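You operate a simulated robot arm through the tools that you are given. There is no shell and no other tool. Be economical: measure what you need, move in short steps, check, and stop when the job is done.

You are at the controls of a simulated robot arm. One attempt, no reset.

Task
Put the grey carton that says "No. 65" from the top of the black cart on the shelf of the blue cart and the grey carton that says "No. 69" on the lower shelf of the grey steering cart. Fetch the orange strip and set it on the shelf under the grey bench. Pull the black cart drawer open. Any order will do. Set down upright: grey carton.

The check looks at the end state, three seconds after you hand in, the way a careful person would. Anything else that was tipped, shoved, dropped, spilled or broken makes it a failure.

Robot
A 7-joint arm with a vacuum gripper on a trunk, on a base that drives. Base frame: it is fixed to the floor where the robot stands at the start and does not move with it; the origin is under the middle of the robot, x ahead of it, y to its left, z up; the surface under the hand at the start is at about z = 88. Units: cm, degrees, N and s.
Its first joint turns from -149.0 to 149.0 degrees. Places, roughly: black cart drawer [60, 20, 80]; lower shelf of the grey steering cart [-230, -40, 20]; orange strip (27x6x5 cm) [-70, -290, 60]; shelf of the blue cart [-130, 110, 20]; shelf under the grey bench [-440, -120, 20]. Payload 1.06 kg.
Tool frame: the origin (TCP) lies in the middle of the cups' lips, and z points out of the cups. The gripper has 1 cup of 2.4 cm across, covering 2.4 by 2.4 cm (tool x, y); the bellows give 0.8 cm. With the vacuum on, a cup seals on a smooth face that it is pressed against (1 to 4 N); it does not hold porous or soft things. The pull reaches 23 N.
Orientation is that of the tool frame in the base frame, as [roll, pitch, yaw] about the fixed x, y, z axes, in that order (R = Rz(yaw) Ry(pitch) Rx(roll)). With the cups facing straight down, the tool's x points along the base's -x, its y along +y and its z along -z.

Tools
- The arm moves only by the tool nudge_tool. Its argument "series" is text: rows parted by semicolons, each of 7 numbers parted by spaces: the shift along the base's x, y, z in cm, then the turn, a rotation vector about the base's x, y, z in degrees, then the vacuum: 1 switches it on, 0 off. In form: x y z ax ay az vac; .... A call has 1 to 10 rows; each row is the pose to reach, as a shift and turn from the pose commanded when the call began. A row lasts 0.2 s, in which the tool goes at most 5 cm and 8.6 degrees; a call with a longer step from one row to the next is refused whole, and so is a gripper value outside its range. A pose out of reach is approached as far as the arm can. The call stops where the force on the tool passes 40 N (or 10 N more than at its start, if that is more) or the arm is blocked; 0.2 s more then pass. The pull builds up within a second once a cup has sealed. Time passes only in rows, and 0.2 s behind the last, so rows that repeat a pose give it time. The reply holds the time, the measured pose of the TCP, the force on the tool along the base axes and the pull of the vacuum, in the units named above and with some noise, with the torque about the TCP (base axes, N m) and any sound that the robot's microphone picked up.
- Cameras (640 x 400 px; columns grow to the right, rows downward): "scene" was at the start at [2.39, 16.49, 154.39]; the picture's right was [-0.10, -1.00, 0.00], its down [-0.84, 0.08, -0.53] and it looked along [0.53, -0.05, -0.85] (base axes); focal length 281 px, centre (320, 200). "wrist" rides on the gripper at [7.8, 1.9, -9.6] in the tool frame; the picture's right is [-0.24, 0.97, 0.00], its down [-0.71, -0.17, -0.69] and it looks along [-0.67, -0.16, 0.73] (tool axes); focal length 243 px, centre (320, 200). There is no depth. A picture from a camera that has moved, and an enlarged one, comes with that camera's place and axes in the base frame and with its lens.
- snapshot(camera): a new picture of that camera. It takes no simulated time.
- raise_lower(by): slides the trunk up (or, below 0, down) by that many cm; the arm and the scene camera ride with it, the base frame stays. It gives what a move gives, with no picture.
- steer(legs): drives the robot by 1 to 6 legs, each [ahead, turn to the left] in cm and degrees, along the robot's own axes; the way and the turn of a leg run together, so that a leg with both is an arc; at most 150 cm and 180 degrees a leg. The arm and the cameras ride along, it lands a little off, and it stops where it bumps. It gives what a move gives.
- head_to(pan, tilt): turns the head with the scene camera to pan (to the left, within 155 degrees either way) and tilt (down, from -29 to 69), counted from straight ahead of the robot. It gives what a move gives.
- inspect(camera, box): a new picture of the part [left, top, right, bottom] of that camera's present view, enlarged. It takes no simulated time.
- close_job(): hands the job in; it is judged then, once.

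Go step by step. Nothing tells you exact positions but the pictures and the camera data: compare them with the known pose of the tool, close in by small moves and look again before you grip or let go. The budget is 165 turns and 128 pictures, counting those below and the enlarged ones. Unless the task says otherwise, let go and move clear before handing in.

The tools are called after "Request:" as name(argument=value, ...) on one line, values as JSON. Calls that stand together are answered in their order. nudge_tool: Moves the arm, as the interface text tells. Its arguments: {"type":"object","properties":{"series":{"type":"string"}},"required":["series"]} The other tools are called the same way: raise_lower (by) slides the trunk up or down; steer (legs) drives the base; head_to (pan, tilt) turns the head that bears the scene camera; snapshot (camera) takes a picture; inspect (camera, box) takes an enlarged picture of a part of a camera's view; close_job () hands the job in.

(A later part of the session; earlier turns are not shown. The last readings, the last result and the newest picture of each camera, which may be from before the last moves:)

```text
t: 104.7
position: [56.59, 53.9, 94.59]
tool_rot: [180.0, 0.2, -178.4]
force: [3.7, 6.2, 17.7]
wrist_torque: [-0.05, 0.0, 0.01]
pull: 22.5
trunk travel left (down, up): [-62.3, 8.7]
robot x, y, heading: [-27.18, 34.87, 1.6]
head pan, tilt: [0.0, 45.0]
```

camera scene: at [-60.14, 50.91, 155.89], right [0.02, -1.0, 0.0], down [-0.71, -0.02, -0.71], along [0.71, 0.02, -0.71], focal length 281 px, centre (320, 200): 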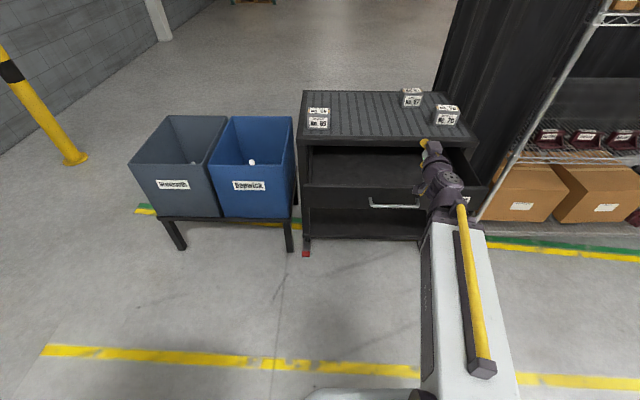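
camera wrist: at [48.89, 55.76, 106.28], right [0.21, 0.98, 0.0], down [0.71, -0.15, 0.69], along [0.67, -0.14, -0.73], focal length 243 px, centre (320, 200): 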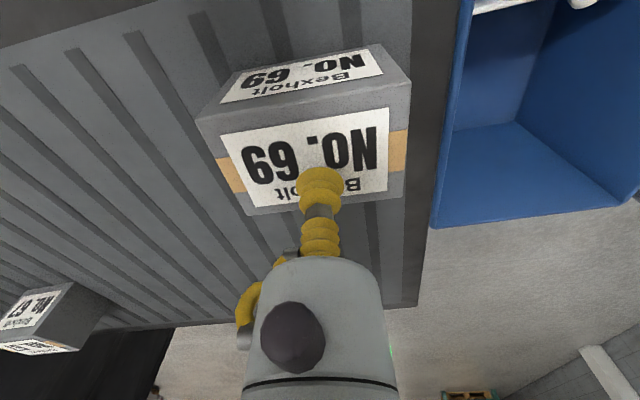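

Sealed. I lift straight up, then draw in toward me.

Request:
nudge_tool(series="0 0 1 0 0 0 1; 0 0 4 0 0 0 1; 0 0 8 0 0 0 1; 0 0 12 0 0 0 1; 0 0 16 0 0 0 1; -3 -3 18 0 0 0 1; -7 -5 18 0 0 0 1; -11 -7 18 0 0 0 1; -15 -9 18 0 0 0 1; -19 -11 18 0 0 0 1")

Request:
head_to(pan=155, tilt=30)

Request:
snapshot(camera="scene")

Request:
head_to(pan=-150, tilt=30)

Request:
snapshot(camera="scene")

```text
t: 106.9
position: [37.55, 42.88, 112.42]
tool_rot: [-180.0, 0.1, -178.5]
force: [0.8, 0.4, -2.6]
wrist_torque: [-0.01, 0.05, -0.01]
pull: 22.5
trunk travel left (down, up): [-62.3, 8.7]
robot x, y, heading: [-26.94, 34.55, 1.2]
head pan, tilt: [0.0, 45.0]
```

```text
t: 109.3
position: [37.68, 42.9, 112.35]
tool_rot: [-179.9, 0.0, -178.5]
force: [0.2, 0.2, -3.1]
wrist_torque: [0.02, -0.02, -0.01]
pull: 23.0
trunk travel left (down, up): [-62.3, 8.7]
robot x, y, heading: [-26.76, 34.32, 1.1]
head pan, tilt: [154.7, 30.0]
```

```text
95 pictures are left
camera scene: at [-40.21, 55.24, 158.16], right [0.41, 0.91, 0.0], down [0.46, -0.2, -0.87], along [-0.79, 0.35, -0.5], focal length 281 px, centre (320, 200)
```

scene: 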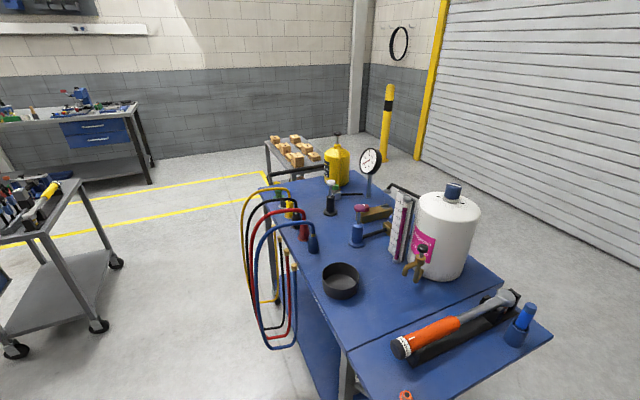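

```text
t: 113.5
position: [37.74, 42.83, 112.4]
tool_rot: [179.9, 0.1, -178.5]
force: [-0.4, -0.2, -3.1]
wrist_torque: [0.02, -0.05, 0.02]
pull: 23.1
trunk travel left (down, up): [-62.3, 8.7]
robot x, y, heading: [-26.92, 34.31, 1.3]
head pan, tilt: [-150.0, 30.0]
```

```text
94 pictures are left
camera scene: at [-39.66, 46.85, 158.16], right [-0.52, 0.85, 0.0], down [0.43, 0.26, -0.87], along [-0.74, -0.45, -0.5], focal length 281 px, centre (320, 200)
```

scene: 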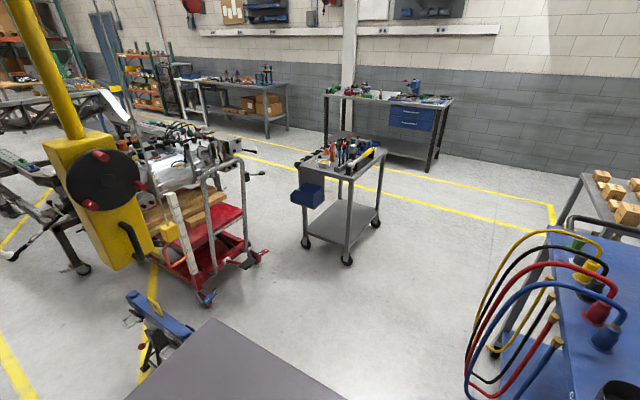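

The grey steering cart spans about x -265…-200 and y -67…-25, and its long +y side is open. I drive along the corridor to about (-232, 23), turn to face it and back up for room.

Request:
steer(legs=[[0, -100], [0, -78], [150, 0], [55, 0]])

Request:
head_to(pan=60, tilt=40)

Request:
snapshot(camera="scene")

Request:
head_to(pan=-80, tilt=40)

Request:
snapshot(camera="scene")

```text
t: 131.3
position: [-297.06, 16.26, 112.4]
tool_rot: [180.0, 0.0, 2.5]
force: [0.3, 0.4, -3.3]
wrist_torque: [-0.03, 0.03, 0.01]
pull: 22.4
trunk travel left (down, up): [-62.3, 8.7]
robot x, y, heading: [-232.44, 25.56, -177.7]
head pan, tilt: [-150.0, 30.0]
```

```text
t: 134.4
position: [-297.17, 16.27, 112.44]
tool_rot: [180.0, 0.0, 2.5]
force: [0.6, 0.1, -2.7]
wrist_torque: [-0.04, 0.01, -0.02]
pull: 22.8
trunk travel left (down, up): [-62.3, 8.7]
robot x, y, heading: [-232.65, 25.88, -177.6]
head pan, tilt: [60.0, 40.0]
```

```text
93 pictures are left
camera scene: at [-231.25, 1.55, 156.62], right [-0.89, 0.46, 0.0], down [0.3, 0.57, -0.77], along [-0.36, -0.68, -0.64], focal length 281 px, centre (320, 200)
```

scene: 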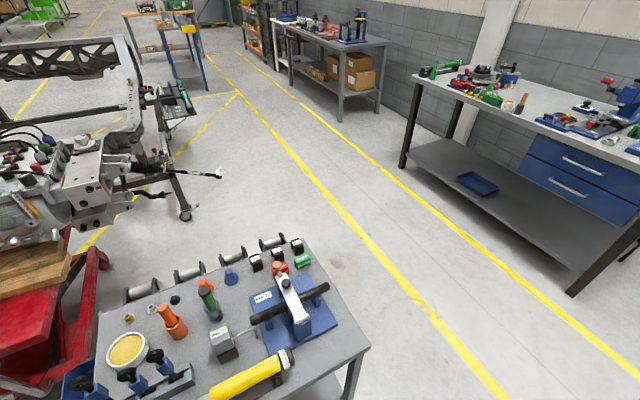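

```text
t: 136.6
position: [-297.07, 16.29, 112.47]
tool_rot: [179.9, -0.1, 2.5]
force: [-0.2, 0.0, -3.1]
wrist_torque: [-0.04, 0.0, -0.01]
pull: 22.6
trunk travel left (down, up): [-62.3, 8.7]
robot x, y, heading: [-232.69, 25.89, -177.9]
head pan, tilt: [-80.0, 40.0]
```

```text
92 pictures are left
camera scene: at [-229.13, 17.39, 156.62], right [0.98, 0.21, 0.0], down [0.14, -0.63, -0.77], along [-0.16, 0.75, -0.64], focal length 281 px, centre (320, 200)
```

scene: 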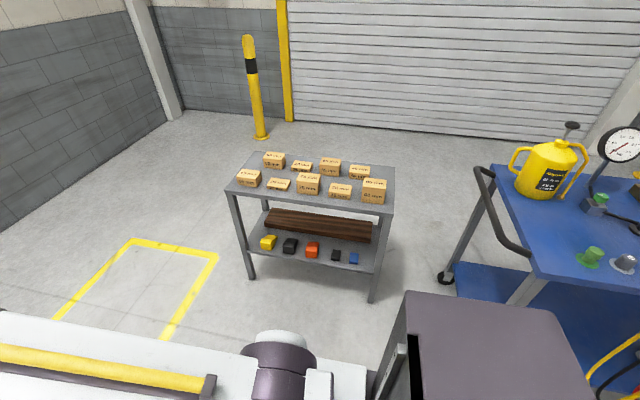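

I can see the cart top with tools up to z≈95 and the bench with blue drawers, whose shelf is for later. I raise the trunk 8 cm for clearance, turn to face the cart and back up to y≈52.

Request:
raise_lower(by=8)

Request:
steer(legs=[[0, 87.8], [-28, 0]])

Request:
head_to(pan=20, tilt=45)

Request:
snapshot(camera="scene")

Request:
snapshot(camera="wrist")

```text
t: 137.8
position: [-297.09, 16.29, 120.46]
tool_rot: [179.9, 0.0, 2.5]
force: [-0.2, -1.8, -3.3]
wrist_torque: [0.0, 0.01, 0.03]
pull: 23.1
trunk travel left (down, up): [-70.3, 0.7]
robot x, y, heading: [-232.54, 26.02, -177.5]
head pan, tilt: [-80.0, 40.0]
```

```text
t: 143.4
position: [-225.9, -11.36, 120.53]
tool_rot: [-180.0, 0.0, 90.0]
force: [0.3, -0.2, -2.0]
wrist_torque: [0.0, -0.01, -0.04]
pull: 22.9
trunk travel left (down, up): [-70.3, 0.7]
robot x, y, heading: [-232.4, 53.49, -90.0]
head pan, tilt: [-80.0, 40.0]
```

```text
t: 145.2
position: [-225.86, -11.24, 120.49]
tool_rot: [180.0, 0.0, 90.0]
force: [0.0, 0.8, -2.2]
wrist_torque: [-0.02, -0.03, 0.02]
pull: 22.5
trunk travel left (down, up): [-70.3, 0.7]
robot x, y, heading: [-232.22, 53.69, -90.5]
head pan, tilt: [20.0, 45.0]
```

```text
91 pictures are left
camera scene: at [-212.61, 50.57, 163.89], right [-0.94, -0.34, 0.0], down [-0.24, 0.67, -0.71], along [0.24, -0.67, -0.71], focal length 281 px, centre (320, 200)
```

scene: 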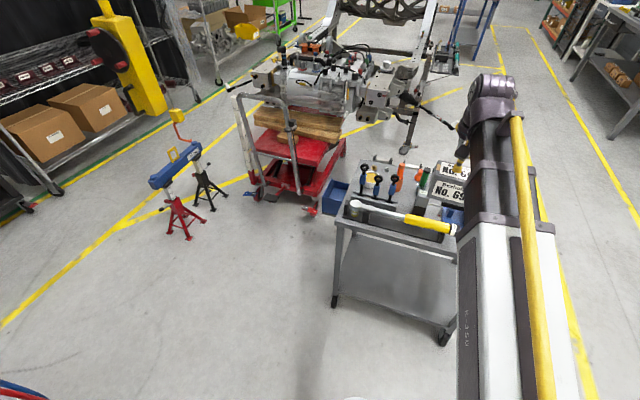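

```text
90 pictures are left
camera wrist: at [-223.93, -3.51, 130.01], right [0.97, -0.24, 0.0], down [-0.17, -0.71, 0.69], along [-0.16, -0.67, -0.73], focal length 243 px, centre (320, 200)
```

wrist: 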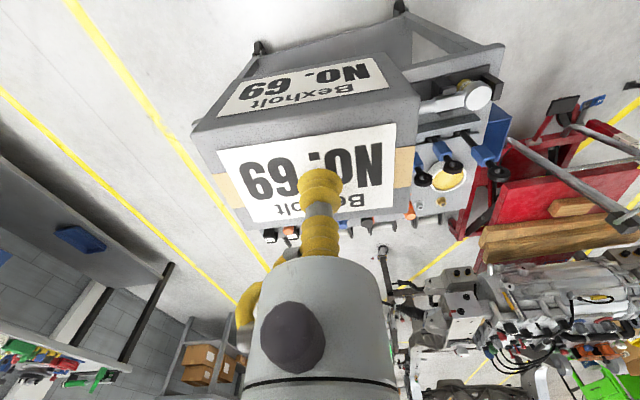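

The cart's near legs stand at x≈-195 and -258, and the tool at x≈-226 is mid-gap. I back 6 cm more for clearance, then lower.

Request:
steer(legs=[[-6, 0]])

Request:
raise_lower(by=-40)

Request:
raise_lower(by=-29)

Request:
snapshot(camera="scene")

Request:
snapshot(camera="wrist")

```text
t: 146.2
position: [-225.91, -5.05, 120.35]
tool_rot: [179.9, 0.0, 89.9]
force: [-0.1, 0.4, -3.1]
wrist_torque: [0.01, 0.01, -0.02]
pull: 22.8
trunk travel left (down, up): [-70.3, 0.7]
robot x, y, heading: [-232.51, 59.84, -90.3]
head pan, tilt: [20.0, 45.0]
```

```text
t: 150.0
position: [-225.9, -5.26, 80.39]
tool_rot: [-180.0, 0.0, 89.9]
force: [-0.4, 0.0, -2.9]
wrist_torque: [-0.01, 0.01, 0.0]
pull: 23.0
trunk travel left (down, up): [-30.3, 40.7]
robot x, y, heading: [-232.71, 59.47, -90.2]
head pan, tilt: [20.0, 45.0]
```

```text
t: 152.9
position: [-225.88, -5.12, 51.52]
tool_rot: [-180.0, 0.0, 90.0]
force: [-0.5, -0.2, -2.6]
wrist_torque: [0.0, -0.03, 0.01]
pull: 23.2
trunk travel left (down, up): [-1.3, 69.7]
robot x, y, heading: [-232.26, 59.82, -90.4]
head pan, tilt: [20.0, 45.0]
```

```text
89 pictures are left
camera scene: at [-212.58, 56.72, 94.9], right [-0.94, -0.34, 0.0], down [-0.24, 0.67, -0.71], along [0.24, -0.67, -0.71], focal length 281 px, centre (320, 200)
```

scene: 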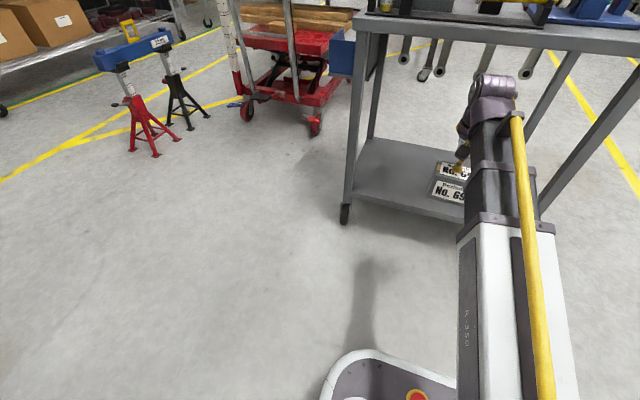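

```text
88 pictures are left
camera wrist: at [-223.88, 2.64, 61.01], right [0.97, -0.24, 0.0], down [-0.17, -0.71, 0.69], along [-0.16, -0.67, -0.73], focal length 243 px, centre (320, 200)
```

wrist: 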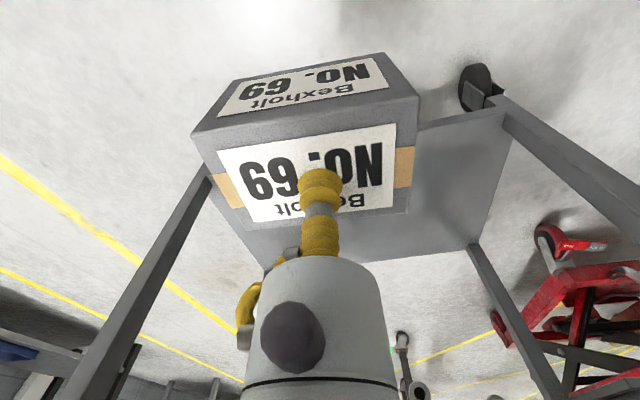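

The way in is clear: shelf at z≈14–20, table underside at about 72. I lower the tool and extend under the cart top.

Request:
nudge_tool(series="0 0 -5 0 0 0 1; 0 0 -10 0 0 0 1; 0 0 -14 0 0 0 1; 0 0 -17 0 0 0 1; 0 -4 -17 0 0 0 1; 0 -8 -17 0 0 0 1; 0 -12 -17 0 0 0 1; 0 -16 -17 0 0 0 1; 0 -20 -17 0 0 0 1; 0 -24 -17 0 0 0 1")

Request:
snapshot(camera="scene")

Request:
snapshot(camera="wrist")

```text
t: 155.1
position: [-225.88, -29.16, 34.2]
tool_rot: [-180.0, 0.1, 89.8]
force: [-1.0, 0.6, -4.0]
wrist_torque: [-0.06, 0.0, -0.01]
pull: 23.3
trunk travel left (down, up): [-1.3, 69.7]
robot x, y, heading: [-232.4, 59.74, -90.1]
head pan, tilt: [20.0, 45.0]
```

```text
87 pictures are left
camera scene: at [-212.58, 56.72, 94.89], right [-0.94, -0.34, 0.0], down [-0.24, 0.67, -0.71], along [0.24, -0.67, -0.71], focal length 281 px, centre (320, 200)
```

scene: 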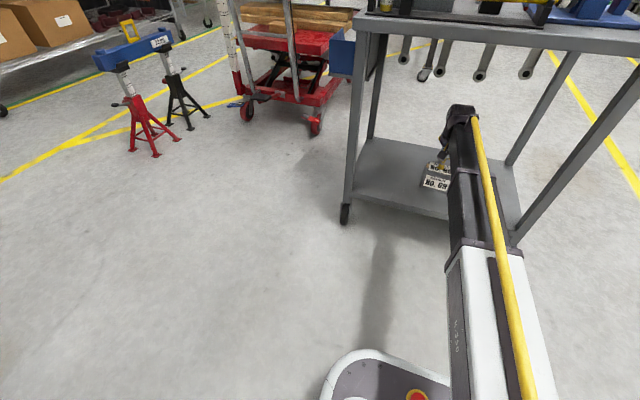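

```text
86 pictures are left
camera wrist: at [-223.83, -21.34, 43.87], right [0.97, -0.24, 0.0], down [-0.17, -0.71, 0.69], along [-0.16, -0.67, -0.73], focal length 243 px, centre (320, 200)
```

wrist: 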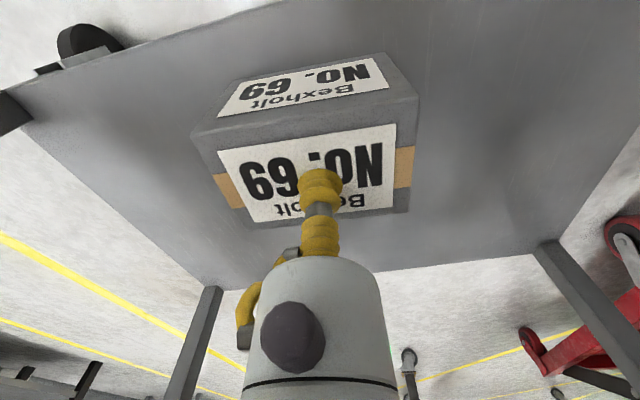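

I drive 13 cm ahead, then lower with care.

Request:
steer(legs=[[13, 0]])

Request:
nudge_tool(series="0 0 -3 0 0 0 1; 0 0 -5 0 0 0 1; 0 0 -6 0 0 0 1; 0 0 -6.5 0 0 0 1; 0 0 -7 0 0 0 1; 0 0 -7 0 0 0 1")

Request:
inspect(camera="scene", box=[340, 90, 580, 240])

```text
t: 156.4
position: [-225.82, -42.12, 34.37]
tool_rot: [180.0, 0.0, 89.9]
force: [-1.0, 0.5, -2.5]
wrist_torque: [0.01, -0.01, 0.03]
pull: 23.5
trunk travel left (down, up): [-1.3, 69.7]
robot x, y, heading: [-232.66, 46.96, -90.3]
head pan, tilt: [20.0, 45.0]
```

```text
t: 157.8
position: [-225.84, -42.08, 27.32]
tool_rot: [179.9, 0.1, 90.0]
force: [1.7, 4.1, 17.5]
wrist_torque: [0.03, 0.03, -0.03]
pull: 23.3
trunk travel left (down, up): [-1.3, 69.7]
robot x, y, heading: [-232.59, 46.83, -90.4]
head pan, tilt: [20.0, 45.0]
```

```text
2.67 times, centred on (460, 165) of scene
camera zoom: at [-212.63, 43.85, 94.92], right [-0.94, -0.34, 0.0], down [-0.24, 0.66, -0.71], along [0.24, -0.67, -0.71], focal length 749 px, centre (-53, 293)
```

zoom: 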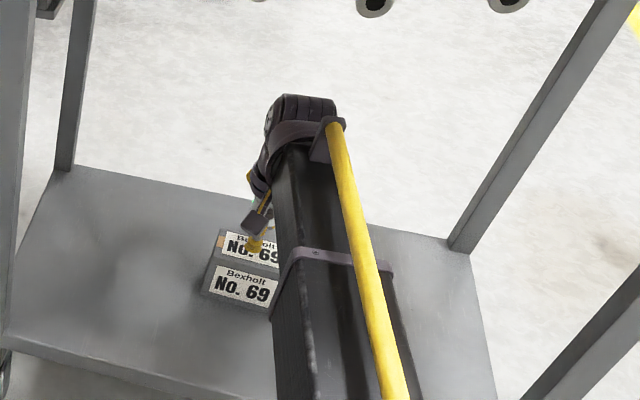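

Contact at z≈27.3, and the carton stands on the shelf. I release and rise.

Request:
nudge_tool(series="0 0 0.2 0 0 0 0; 0 0 0.2 0 0 0 0; 0 0 0.2 0 0 0 0; 0 0 0.2 0 0 0 0; 0 0 0.2 0 0 0 0; 0 0 1 0 0 0 0; 0 0 3 0 0 0 0; 0 0 6 0 0 0 0; 0 0 8 0 0 0 0")

Request:
snapshot(camera="wrist")

```text
t: 159.8
position: [-225.84, -42.04, 35.12]
tool_rot: [180.0, -0.1, 89.9]
force: [0.1, -0.4, -0.2]
wrist_torque: [0.01, 0.05, -0.02]
pull: 0.1
trunk travel left (down, up): [-1.3, 69.7]
robot x, y, heading: [-232.74, 47.04, -90.0]
head pan, tilt: [20.0, 45.0]
```

```text
84 pictures are left
camera wrist: at [-223.78, -34.09, 44.79], right [0.97, -0.24, 0.0], down [-0.17, -0.71, 0.69], along [-0.16, -0.67, -0.73], focal length 243 px, centre (320, 200)
```

wrist: 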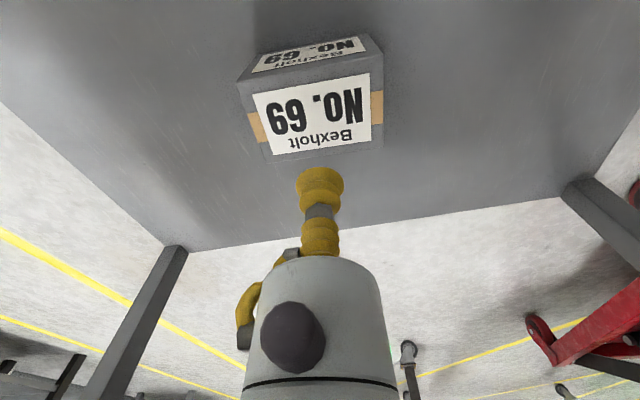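

Carton 69 is placed upright. I back out and raise again.

Request:
steer(legs=[[-12, 0]])

Request:
nudge_tool(series="0 4.5 0 0 0 0 0; 0 9 0 0 0 0 0; 0 13.5 0 0 0 0 0; 0 18 0 0 0 0 0; 0 22.5 0 0 0 0 0; 0 27 0 0 0 0 0; 0 28 4 0 0 0 0; 0 28 8 0 0 0 0; 0 28 12 0 0 0 0; 0 28 15 0 0 0 0")

Request:
raise_lower(by=40)

Request:
raise_lower(by=29)

Request:
steer(legs=[[35, 0], [0, 90]])

```text
t: 161.1
position: [-225.96, -29.6, 35.09]
tool_rot: [-180.0, -0.1, 89.7]
force: [-0.6, 0.4, 0.2]
wrist_torque: [0.0, 0.01, -0.03]
pull: 0.0
trunk travel left (down, up): [-1.3, 69.7]
robot x, y, heading: [-232.22, 58.99, -90.3]
head pan, tilt: [20.0, 45.0]
```

```text
t: 163.3
position: [-226.37, -1.42, 50.23]
tool_rot: [-179.9, -0.1, 89.8]
force: [-0.1, -0.2, 0.0]
wrist_torque: [0.0, 0.01, -0.02]
pull: 0.0
trunk travel left (down, up): [-1.3, 69.7]
robot x, y, heading: [-232.55, 58.98, -90.4]
head pan, tilt: [20.0, 45.0]
```

```text
t: 167.1
position: [-226.36, -1.43, 90.24]
tool_rot: [-180.0, 0.0, 89.7]
force: [0.8, 0.6, 0.1]
wrist_torque: [0.01, 0.01, 0.02]
pull: 0.0
trunk travel left (down, up): [-41.3, 29.7]
robot x, y, heading: [-232.73, 58.9, -90.3]
head pan, tilt: [20.0, 45.0]
```

```text
t: 170.0
position: [-226.32, -1.43, 119.12]
tool_rot: [-180.0, -0.1, 89.6]
force: [0.6, -0.8, 0.1]
wrist_torque: [-0.01, 0.01, -0.05]
pull: 0.1
trunk travel left (down, up): [-70.3, 0.7]
robot x, y, heading: [-231.99, 58.72, -90.3]
head pan, tilt: [20.0, 45.0]
```

```text
t: 176.1
position: [-171.72, 27.7, 119.27]
tool_rot: [-179.8, 0.0, 178.4]
force: [0.2, 0.6, 0.0]
wrist_torque: [-0.01, -0.05, -0.01]
pull: 0.0
trunk travel left (down, up): [-70.3, 0.7]
robot x, y, heading: [-232.39, 22.91, -1.9]
head pan, tilt: [20.0, 45.0]
```

I drive to (-40, 22) along the corridor and check my pose before turning into the aisle.

Request:
steer(legs=[[0, 1.5], [150, 0], [42, 0], [0, -64]])

Request:
head_to(pan=-5, tilt=30)

Request:
snapshot(camera="scene")

```text
t: 188.9
position: [-8.38, -31.62, 119.27]
tool_rot: [180.0, 0.0, 115.2]
force: [0.0, -0.2, -0.3]
wrist_torque: [0.03, 0.04, -0.01]
pull: 0.1
trunk travel left (down, up): [-70.3, 0.7]
robot x, y, heading: [-39.79, 20.68, -65.1]
head pan, tilt: [20.0, 45.0]
```

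```text
t: 189.8
position: [-8.41, -31.53, 119.13]
tool_rot: [-179.9, 0.0, 115.2]
force: [0.2, 0.3, -0.2]
wrist_torque: [0.02, -0.02, 0.01]
pull: 0.1
trunk travel left (down, up): [-70.3, 0.7]
robot x, y, heading: [-40.07, 20.48, -64.9]
head pan, tilt: [-5.0, 30.0]
```

```text
83 pictures are left
camera scene: at [-23.16, 23.37, 166.15], right [-0.94, -0.34, 0.0], down [-0.17, 0.47, -0.87], along [0.3, -0.81, -0.5], focal length 281 px, centre (320, 200)
```

scene: 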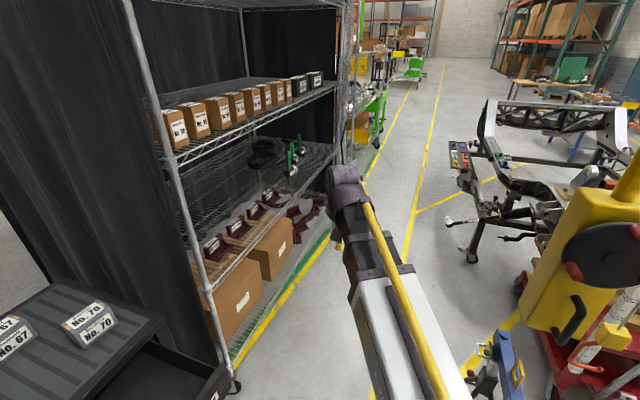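

The aisle is open. I drive into it and down to y≈-250.

Request:
steer(legs=[[98, 0], [0, -25], [150, 0], [25, 0]])

Request:
head_to(pan=-60, tilt=40)

Request:
snapshot(camera="scene")

```text
t: 204.5
position: [7.2, -300.69, 119.3]
tool_rot: [-179.9, 0.0, 89.2]
force: [0.2, -0.3, -0.2]
wrist_torque: [0.03, -0.02, -0.02]
pull: 0.0
trunk travel left (down, up): [-70.3, 0.7]
robot x, y, heading: [1.22, -240.49, -90.9]
head pan, tilt: [-5.0, 30.0]
```

```text
t: 205.7
position: [7.19, -300.69, 119.2]
tool_rot: [-179.9, 0.0, 89.2]
force: [0.4, -0.3, -0.3]
wrist_torque: [0.01, -0.02, 0.0]
pull: 0.0
trunk travel left (down, up): [-70.3, 0.7]
robot x, y, heading: [1.36, -240.31, -90.6]
head pan, tilt: [-60.0, 40.0]
```

```text
82 pictures are left
camera scene: at [11.36, -239.92, 164.62], right [-0.49, 0.87, 0.0], down [0.56, 0.31, -0.77], along [-0.67, -0.37, -0.64], focal length 281 px, centre (320, 200)
```

scene: 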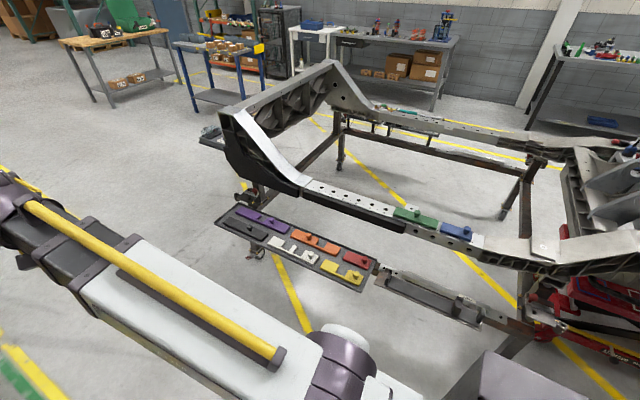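

Request:
inspect(camera="scene", box=[200, 185, 400, 310])

```text
3.20 times, centred on (300, 248) of scene
camera zoom: at [11.36, -239.92, 164.62], right [-0.49, 0.87, 0.0], down [0.56, 0.31, -0.77], along [-0.67, -0.37, -0.64], focal length 899 px, centre (384, 48)
```

zoom: 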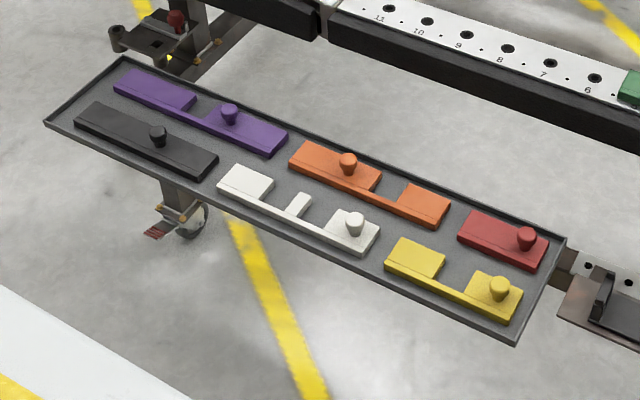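

The tray holds purple, black, orange, white, yellow and red strips; the orange one lies along y at x≈-69.5, y -301…-274. I drive 47 cm on, turn to face it, and look with the wrist camera.

Request:
steer(legs=[[47, 0], [0, -89]])

Request:
snapshot(camera="wrist")

Request:
head_to(pan=0, tilt=45)

Request:
snapshot(camera="scene")

```text
t: 212.3
position: [-59.66, -294.84, 119.14]
tool_rot: [-179.9, 0.0, 0.4]
force: [-0.5, -0.2, -0.2]
wrist_torque: [-0.03, -0.01, 0.02]
pull: 0.0
trunk travel left (down, up): [-70.3, 0.7]
robot x, y, heading: [0.93, -288.45, -179.8]
head pan, tilt: [-60.0, 40.0]
```

```text
80 pictures are left
camera wrist: at [-51.65, -296.75, 128.81], right [-0.23, -0.97, 0.0], down [-0.71, 0.17, 0.69], along [-0.67, 0.16, -0.73], focal length 243 px, centre (320, 200)
```

wrist: 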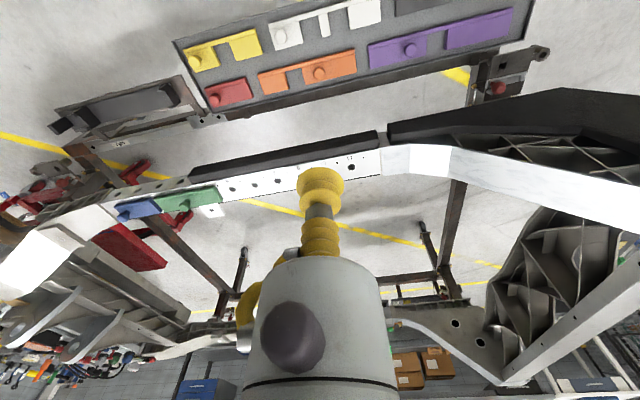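

```text
t: 213.7
position: [-59.64, -294.91, 119.19]
tool_rot: [-179.9, 0.0, 0.4]
force: [0.0, 0.0, 0.3]
wrist_torque: [-0.01, -0.02, 0.01]
pull: 0.0
trunk travel left (down, up): [-70.3, 0.7]
robot x, y, heading: [0.67, -288.15, -179.8]
head pan, tilt: [0.0, 45.0]
```

```text
79 pictures are left
camera scene: at [-2.7, -304.97, 163.89], right [-0.01, 1.0, 0.0], down [0.71, 0.0, -0.71], along [-0.71, 0.0, -0.71], focal length 281 px, centre (320, 200)
```

scene: 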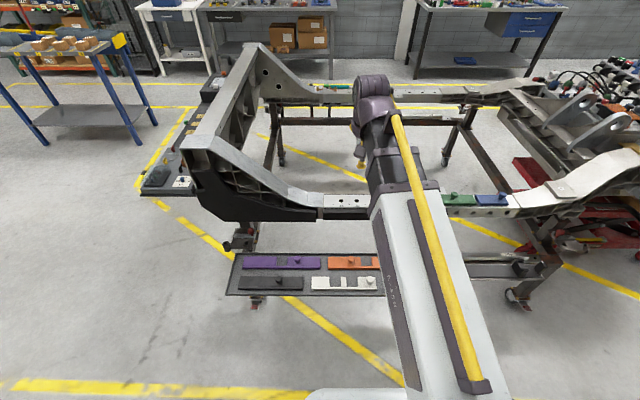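

The tray is in front of a frame rail (front face x≈-81, top z≈83). I move the tool toward the strip and lower partway for a closer look.

Request:
nudge_tool(series="0 3 0 0 0 0 0; 2 6 0 0 0 0 0; 2 7 0 0 0 0 0")

Request:
raise_lower(by=-32)

Request:
snapshot(camera="wrist")

Request:
inspect(camera="wrist", box=[200, 20, 440, 170])

Request:
snapshot(camera="scene")

```text
t: 214.4
position: [-57.51, -287.69, 119.28]
tool_rot: [-180.0, 0.0, 0.6]
force: [-0.7, -0.8, 0.4]
wrist_torque: [0.01, -0.01, 0.01]
pull: 0.0
trunk travel left (down, up): [-70.3, 0.7]
robot x, y, heading: [0.84, -288.03, -179.7]
head pan, tilt: [0.0, 45.0]
```

```text
t: 217.6
position: [-57.57, -287.87, 87.32]
tool_rot: [-179.9, 0.0, 0.4]
force: [-0.4, 0.6, 0.0]
wrist_torque: [0.01, -0.02, 0.02]
pull: 0.0
trunk travel left (down, up): [-38.3, 32.7]
robot x, y, heading: [0.72, -288.23, -179.8]
head pan, tilt: [0.0, 45.0]
```

```text
78 pictures are left
camera wrist: at [-49.66, -289.64, 96.95], right [-0.23, -0.97, 0.0], down [-0.71, 0.17, 0.69], along [-0.67, 0.16, -0.73], focal length 243 px, centre (320, 200)
```

wrist: 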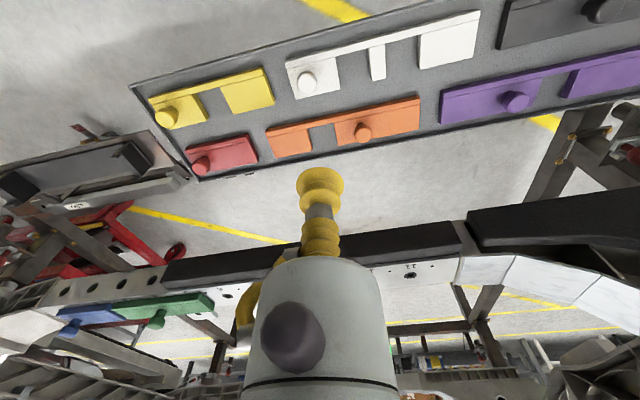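

```text
2.67 times, centred on (320, 95) of wrist
camera zoom: at [-49.66, -289.64, 96.95], right [-0.23, -0.97, 0.0], down [-0.71, 0.17, 0.69], along [-0.67, 0.16, -0.73], focal length 647 px, centre (320, 480)
```

zoom: 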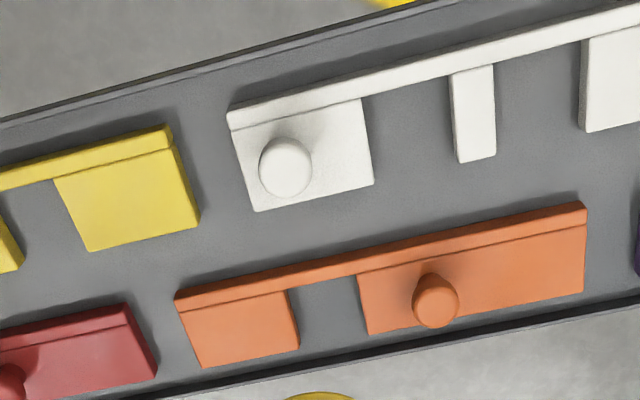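

```text
76 pictures are left
camera scene: at [-2.7, -304.97, 131.9], right [-0.01, 1.0, 0.0], down [0.71, 0.0, -0.71], along [-0.71, 0.0, -0.71], focal length 281 px, centre (320, 200)
```

scene: 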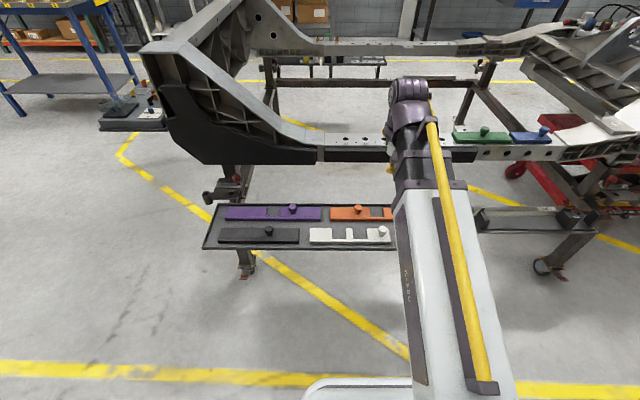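

The strip is a notched plate with a knob; its balance point falls on the flat spot between the notch and the knob, at about (-70, -289). I move above that spot and look again.

Request:
nudge_tool(series="-4.5 -0.5 0 0 0 0 0; -9 -1 0 0 0 0 0; -12.6 -1 0 0 0 0 0; -12.6 -1 -4.5 0 0 0 0; -12.6 -1 -9 0 0 0 0; -12.6 -1 -13.5 0 0 0 0; -12.6 -1 -17 0 0 0 0; -12.6 -1 -19 0 0 0 0")

Request:
inspect(camera="wrist", box=[160, 50, 480, 250])

Request:
snapshot(camera="scene")

```text
t: 219.4
position: [-69.96, -288.95, 68.3]
tool_rot: [180.0, 0.0, 0.4]
force: [-0.6, 0.0, 0.3]
wrist_torque: [0.02, -0.01, -0.01]
pull: 0.0
trunk travel left (down, up): [-38.3, 32.7]
robot x, y, heading: [1.14, -288.08, -179.6]
head pan, tilt: [0.0, 45.0]
```

```text
2.00 times, centred on (320, 150) of wrist
camera zoom: at [-62.13, -290.76, 77.92], right [-0.23, -0.97, 0.0], down [-0.71, 0.17, 0.69], along [-0.67, 0.16, -0.73], focal length 485 px, centre (320, 300)
```

zoom: 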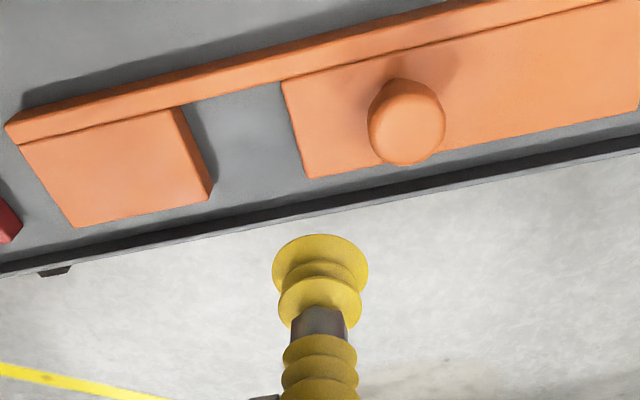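

```text
74 pictures are left
camera scene: at [-2.69, -304.98, 131.9], right [-0.01, 1.0, 0.0], down [0.71, 0.0, -0.71], along [-0.71, 0.0, -0.71], focal length 281 px, centre (320, 200)
```

scene: 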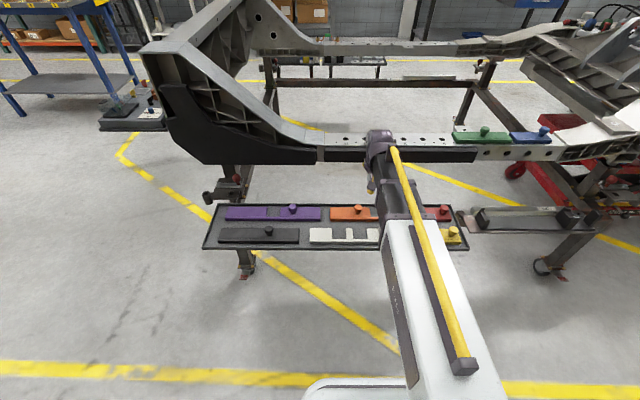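

The spot is at about (-71.4, -289.0) with its top near z≈56, leaving about 4 cm between the wrist and the rail. I descend with the vacuum on, carefully.

Request:
nudge_tool(series="-1.4 0 -3 0 0 0 1; -1.4 0 -6 0 0 0 1; -1.4 0 -8 0 0 0 1; -1.4 0 -8 0 0 0 1")

Request:
inspect(camera="wrist", box=[160, 50, 480, 250])

Request:
inspect(camera="scene", box=[280, 110, 480, 235])

```text
t: 220.4
position: [-71.58, -288.83, 60.35]
tool_rot: [-179.9, 0.0, 0.4]
force: [0.0, 0.1, -0.5]
wrist_torque: [-0.01, 0.01, -0.02]
pull: 0.1
trunk travel left (down, up): [-38.3, 32.7]
robot x, y, heading: [1.02, -288.04, -179.6]
head pan, tilt: [0.0, 45.0]
```

```text
2.00 times, centred on (320, 150) of wrist
camera zoom: at [-63.72, -290.62, 69.98], right [-0.23, -0.97, 0.0], down [-0.71, 0.17, 0.69], along [-0.67, 0.16, -0.73], focal length 485 px, centre (320, 300)
```

zoom: 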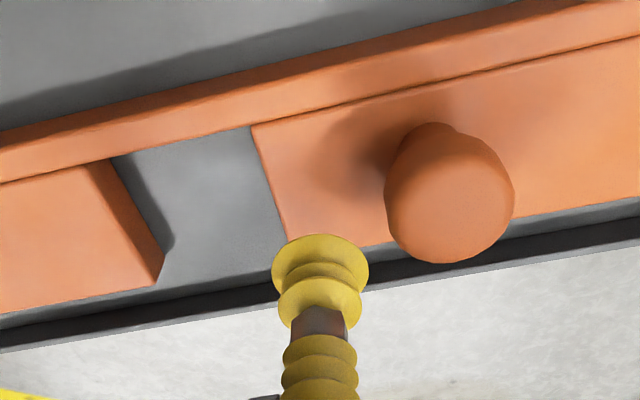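

```text
3.20 times, centred on (380, 172) of scene
camera zoom: at [-2.7, -304.98, 131.89], right [-0.01, 1.0, 0.0], down [0.71, 0.0, -0.71], along [-0.71, 0.0, -0.71], focal length 899 px, centre (128, 288)
```

zoom: 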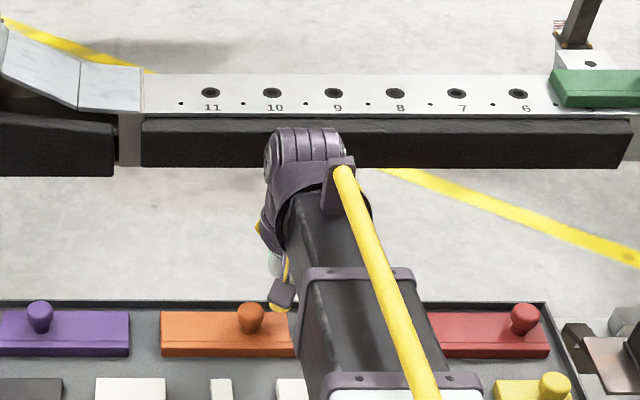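

Aligned between the notch and the knob. I go down the last few centimetres in small steps.

Request:
nudge_tool(series="0 0 -1.5 0 0 0 1; 0 0 -2.5 0 0 0 1; 0 0 -3 0 0 0 1; 0 0 -3.4 0 0 0 1; 0 0 -3.4 0 0 0 1; 0 0 -3.4 0 0 0 1")

```text
t: 221.8
position: [-71.72, -288.76, 57.07]
tool_rot: [-179.9, 0.0, 0.5]
force: [-3.0, -0.5, 17.7]
wrist_torque: [-0.01, -0.06, -0.04]
pull: 22.7
trunk travel left (down, up): [-38.3, 32.7]
robot x, y, heading: [0.59, -288.1, -179.6]
head pan, tilt: [0.0, 45.0]
```

Sealed at z≈57. I lift slowly and check the torque.

Request:
nudge_tool(series="0 0 0.4 0 0 0 1; 0 0 1 0 0 0 1; 0 0 2 0 0 0 1; 0 0 3.5 0 0 0 1; 0 0 5 0 0 0 1; 0 0 5 0 0 0 1")

Request:
inspect(camera="wrist", box=[80, 0, 560, 300])

Request:
inspect(camera="scene", box=[280, 110, 480, 235])

```text
t: 223.2
position: [-71.62, -288.89, 62.1]
tool_rot: [-179.9, 0.0, 0.4]
force: [0.0, 0.8, -1.8]
wrist_torque: [0.04, 0.0, 0.02]
pull: 23.2
trunk travel left (down, up): [-38.3, 32.7]
robot x, y, heading: [0.44, -288.25, -179.6]
head pan, tilt: [0.0, 45.0]
```

```text
1.33 times, centred on (320, 150) of wrist
camera zoom: at [-63.74, -290.68, 71.6], right [-0.23, -0.97, 0.0], down [-0.71, 0.17, 0.69], along [-0.67, 0.16, -0.73], focal length 324 px, centre (320, 267)
```

zoom: 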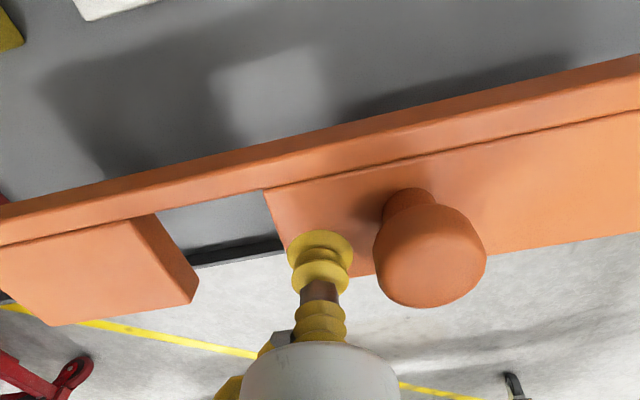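

```text
3.20 times, centred on (380, 172) of scene
camera zoom: at [-2.71, -304.98, 131.89], right [-0.01, 1.0, 0.0], down [0.71, 0.0, -0.71], along [-0.71, 0.0, -0.71], focal length 899 px, centre (128, 288)
```

zoom: 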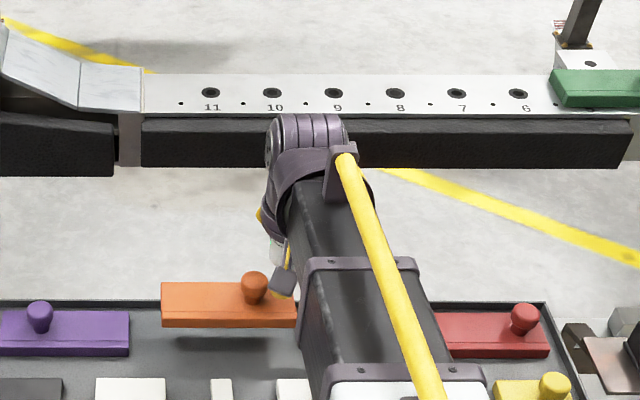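

The strip hangs level and well balanced. I lift it higher, draw it in over the tray at safe height, and raise the trunk.

Request:
nudge_tool(series="0 0 4 0 0 0 1; 0 0 8 0 0 0 1; 0 0 12 0 0 0 1; 0 0 16 0 0 0 1; 3 0 19 0 0 0 1; 6 0 21 0 0 0 1; 9 0 23 0 0 0 1; 11 0 23 0 0 0 1; 12 0 23 0 0 0 1")

Request:
raise_lower(by=30)

Request:
steer(legs=[[0, -90]])

Request:
head_to(pan=0, tilt=30)

Request:
snapshot(camera="scene")

```text
t: 225.2
position: [-59.36, -288.94, 84.9]
tool_rot: [-179.9, 0.0, 0.4]
force: [0.2, -0.7, -2.1]
wrist_torque: [0.02, 0.03, -0.02]
pull: 22.9
trunk travel left (down, up): [-38.3, 32.7]
robot x, y, heading: [0.9, -288.07, -179.6]
head pan, tilt: [0.0, 45.0]
```

```text
t: 228.2
position: [-59.53, -288.99, 114.94]
tool_rot: [-179.9, 0.0, 0.4]
force: [-0.3, -0.1, -1.7]
wrist_torque: [0.01, 0.01, -0.01]
pull: 22.7
trunk travel left (down, up): [-68.3, 2.7]
robot x, y, heading: [0.84, -288.09, -179.6]
head pan, tilt: [0.0, 45.0]
```

```text
t: 232.4
position: [-0.59, -227.81, 114.88]
tool_rot: [-180.0, 0.0, -89.1]
force: [0.8, -1.4, -2.5]
wrist_torque: [0.05, -0.01, -0.01]
pull: 23.1
trunk travel left (down, up): [-68.3, 2.7]
robot x, y, heading: [0.77, -288.05, 90.9]
head pan, tilt: [0.0, 45.0]
```

```text
t: 233.2
position: [-0.69, -227.82, 115.05]
tool_rot: [-179.8, 0.0, -89.0]
force: [0.6, -0.5, -1.8]
wrist_torque: [0.05, -0.01, 0.01]
pull: 22.8
trunk travel left (down, up): [-68.3, 2.7]
robot x, y, heading: [1.04, -288.09, 90.8]
head pan, tilt: [0.0, 30.0]
```

```text
69 pictures are left
camera scene: at [-16.24, -283.65, 164.15], right [1.0, 0.02, 0.0], down [0.01, -0.5, -0.87], along [-0.01, 0.87, -0.5], focal length 281 px, centre (320, 200)
```

scene: 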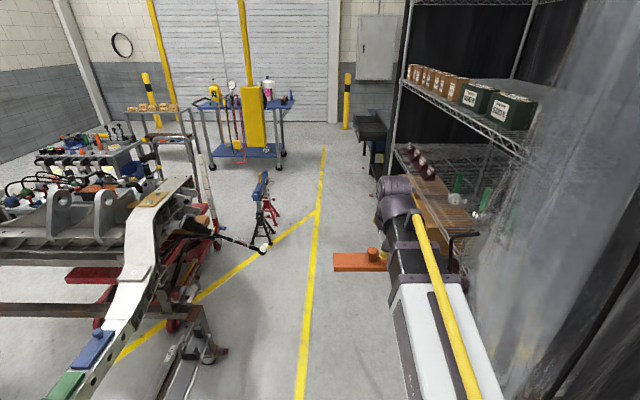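

I drive back up the aisle by the same route, then face down the corridor.

Request:
steer(legs=[[0, -1.5], [150, 0], [68, 0], [0, 25.7], [98, 0], [0, 67]])

```text
t: 253.3
position: [-92.01, 21.1, 114.92]
tool_rot: [-179.9, 0.0, 0.4]
force: [0.0, 0.4, -1.3]
wrist_torque: [0.07, 0.01, 0.01]
pull: 23.3
trunk travel left (down, up): [-68.3, 2.7]
robot x, y, heading: [-31.85, 21.54, -179.8]
head pan, tilt: [0.0, 30.0]
```

I continue along the corridor to x≈-332, then south to y≈-140 and face the bench.

Request:
steer(legs=[[150, 0], [150, 0], [0, 90]])

Request:
snapshot(camera="scene")

```text
t: 271.5
position: [-327.67, -26.91, 114.94]
tool_rot: [-179.9, 0.0, 89.0]
force: [0.3, -0.1, -2.2]
wrist_torque: [-0.03, 0.03, -0.02]
pull: 23.3
trunk travel left (down, up): [-68.3, 2.7]
robot x, y, heading: [-326.72, 33.52, -91.1]
head pan, tilt: [0.0, 30.0]
```

```text
68 pictures are left
camera scene: at [-309.98, 28.63, 164.15], right [-1.0, 0.02, 0.0], down [0.01, 0.5, -0.87], along [-0.02, -0.87, -0.5], focal length 281 px, centre (320, 200)
```

scene: 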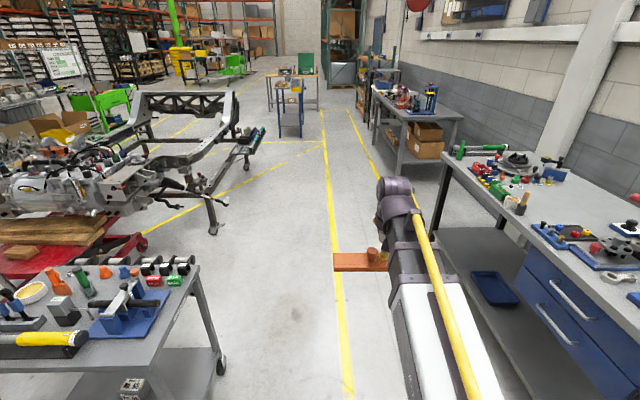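

Clear ahead. I drive to y≈-140 and turn to face the bench.

Request:
steer(legs=[[150, 0], [23, 0], [0, -89]])

Request:
head_to(pan=20, tilt=40)

Request:
snapshot(camera="scene")

Request:
snapshot(camera="wrist")

```text
t: 284.0
position: [-390.39, -142.76, 114.82]
tool_rot: [-179.9, 0.0, 2.3]
force: [-0.1, -0.3, -1.9]
wrist_torque: [0.01, 0.02, -0.01]
pull: 22.3
trunk travel left (down, up): [-68.3, 2.7]
robot x, y, heading: [-329.67, -139.71, -177.7]
head pan, tilt: [0.0, 30.0]
```

```text
t: 284.8
position: [-390.33, -142.8, 114.89]
tool_rot: [-179.8, 0.0, 2.2]
force: [0.2, 0.8, -2.6]
wrist_torque: [0.03, 0.06, -0.01]
pull: 23.1
trunk travel left (down, up): [-68.3, 2.7]
robot x, y, heading: [-329.95, -140.27, -178.0]
head pan, tilt: [20.0, 40.0]
```

```text
67 pictures are left
camera scene: at [-332.81, -159.98, 162.62], right [-0.37, 0.93, 0.0], down [0.6, 0.24, -0.77], along [-0.71, -0.29, -0.64], focal length 281 px, centre (320, 200)
```

scene: 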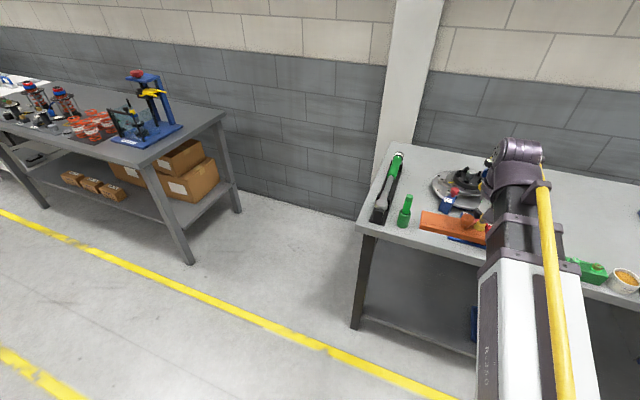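

```text
66 pictures are left
camera wrist: at [-382.29, -144.37, 124.53], right [-0.2, -0.98, 0.0], down [-0.71, 0.14, 0.69], along [-0.67, 0.14, -0.73], focal length 243 px, centre (320, 200)
```

wrist: 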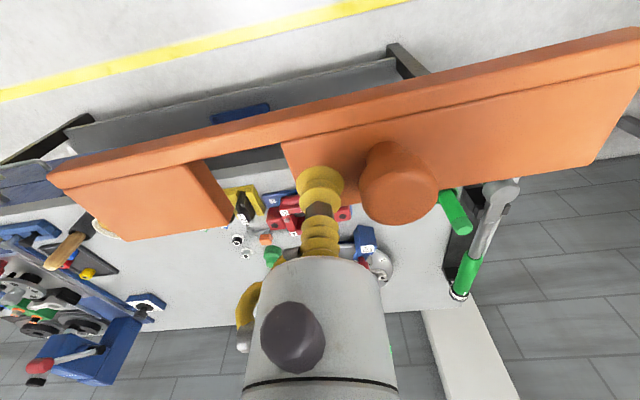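

The bench's left leg is at y≈-172 and the blue tray on the shelf starts at y≈-113, so the strip (y -155…-128) fits between. I back 6 cm, lower fully and look.

Request:
steer(legs=[[-6, -2]])

Request:
raise_lower(by=-40)

Request:
raise_lower(by=-27)

Request:
snapshot(camera="scene")

Request:
snapshot(camera="wrist")

```text
t: 285.8
position: [-384.38, -140.51, 114.97]
tool_rot: [-179.9, 0.0, 0.1]
force: [-0.1, -0.7, -2.3]
wrist_torque: [0.02, 0.04, -0.03]
pull: 23.2
trunk travel left (down, up): [-68.3, 2.7]
robot x, y, heading: [-324.19, -139.95, -179.8]
head pan, tilt: [20.0, 40.0]
```

```text
t: 289.6
position: [-384.39, -140.53, 75.0]
tool_rot: [-179.9, 0.0, 0.1]
force: [0.5, 0.6, -1.7]
wrist_torque: [0.02, 0.02, 0.0]
pull: 22.8
trunk travel left (down, up): [-28.3, 42.7]
robot x, y, heading: [-324.19, -139.96, -179.7]
head pan, tilt: [20.0, 40.0]
```

```text
t: 292.3
position: [-384.48, -140.57, 47.97]
tool_rot: [-179.9, -0.1, 0.2]
force: [-1.2, 0.7, -1.3]
wrist_torque: [-0.02, 0.02, 0.02]
pull: 23.3
trunk travel left (down, up): [-1.3, 69.7]
robot x, y, heading: [-324.44, -140.06, -179.8]
head pan, tilt: [20.0, 40.0]
```

```text
65 pictures are left
camera scene: at [-327.57, -159.76, 95.62], right [-0.34, 0.94, 0.0], down [0.6, 0.22, -0.77], along [-0.72, -0.26, -0.64], focal length 281 px, centre (320, 200)
```

scene: 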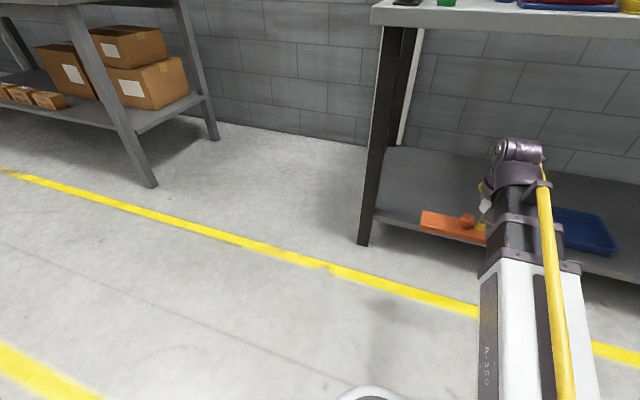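

```text
64 pictures are left
camera wrist: at [-376.46, -142.41, 57.53], right [-0.23, -0.97, 0.0], down [-0.71, 0.17, 0.69], along [-0.67, 0.16, -0.73], focal length 243 px, centre (320, 200)
```

wrist: 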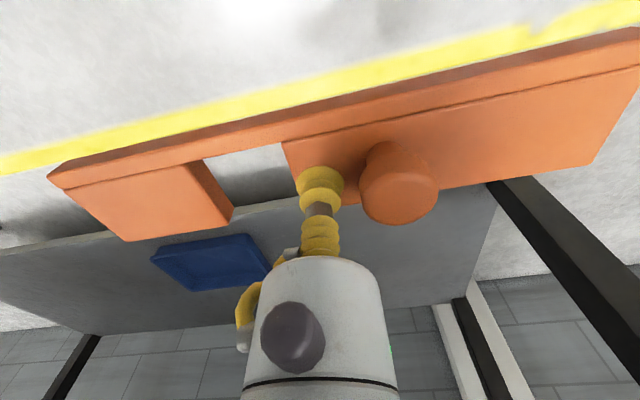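

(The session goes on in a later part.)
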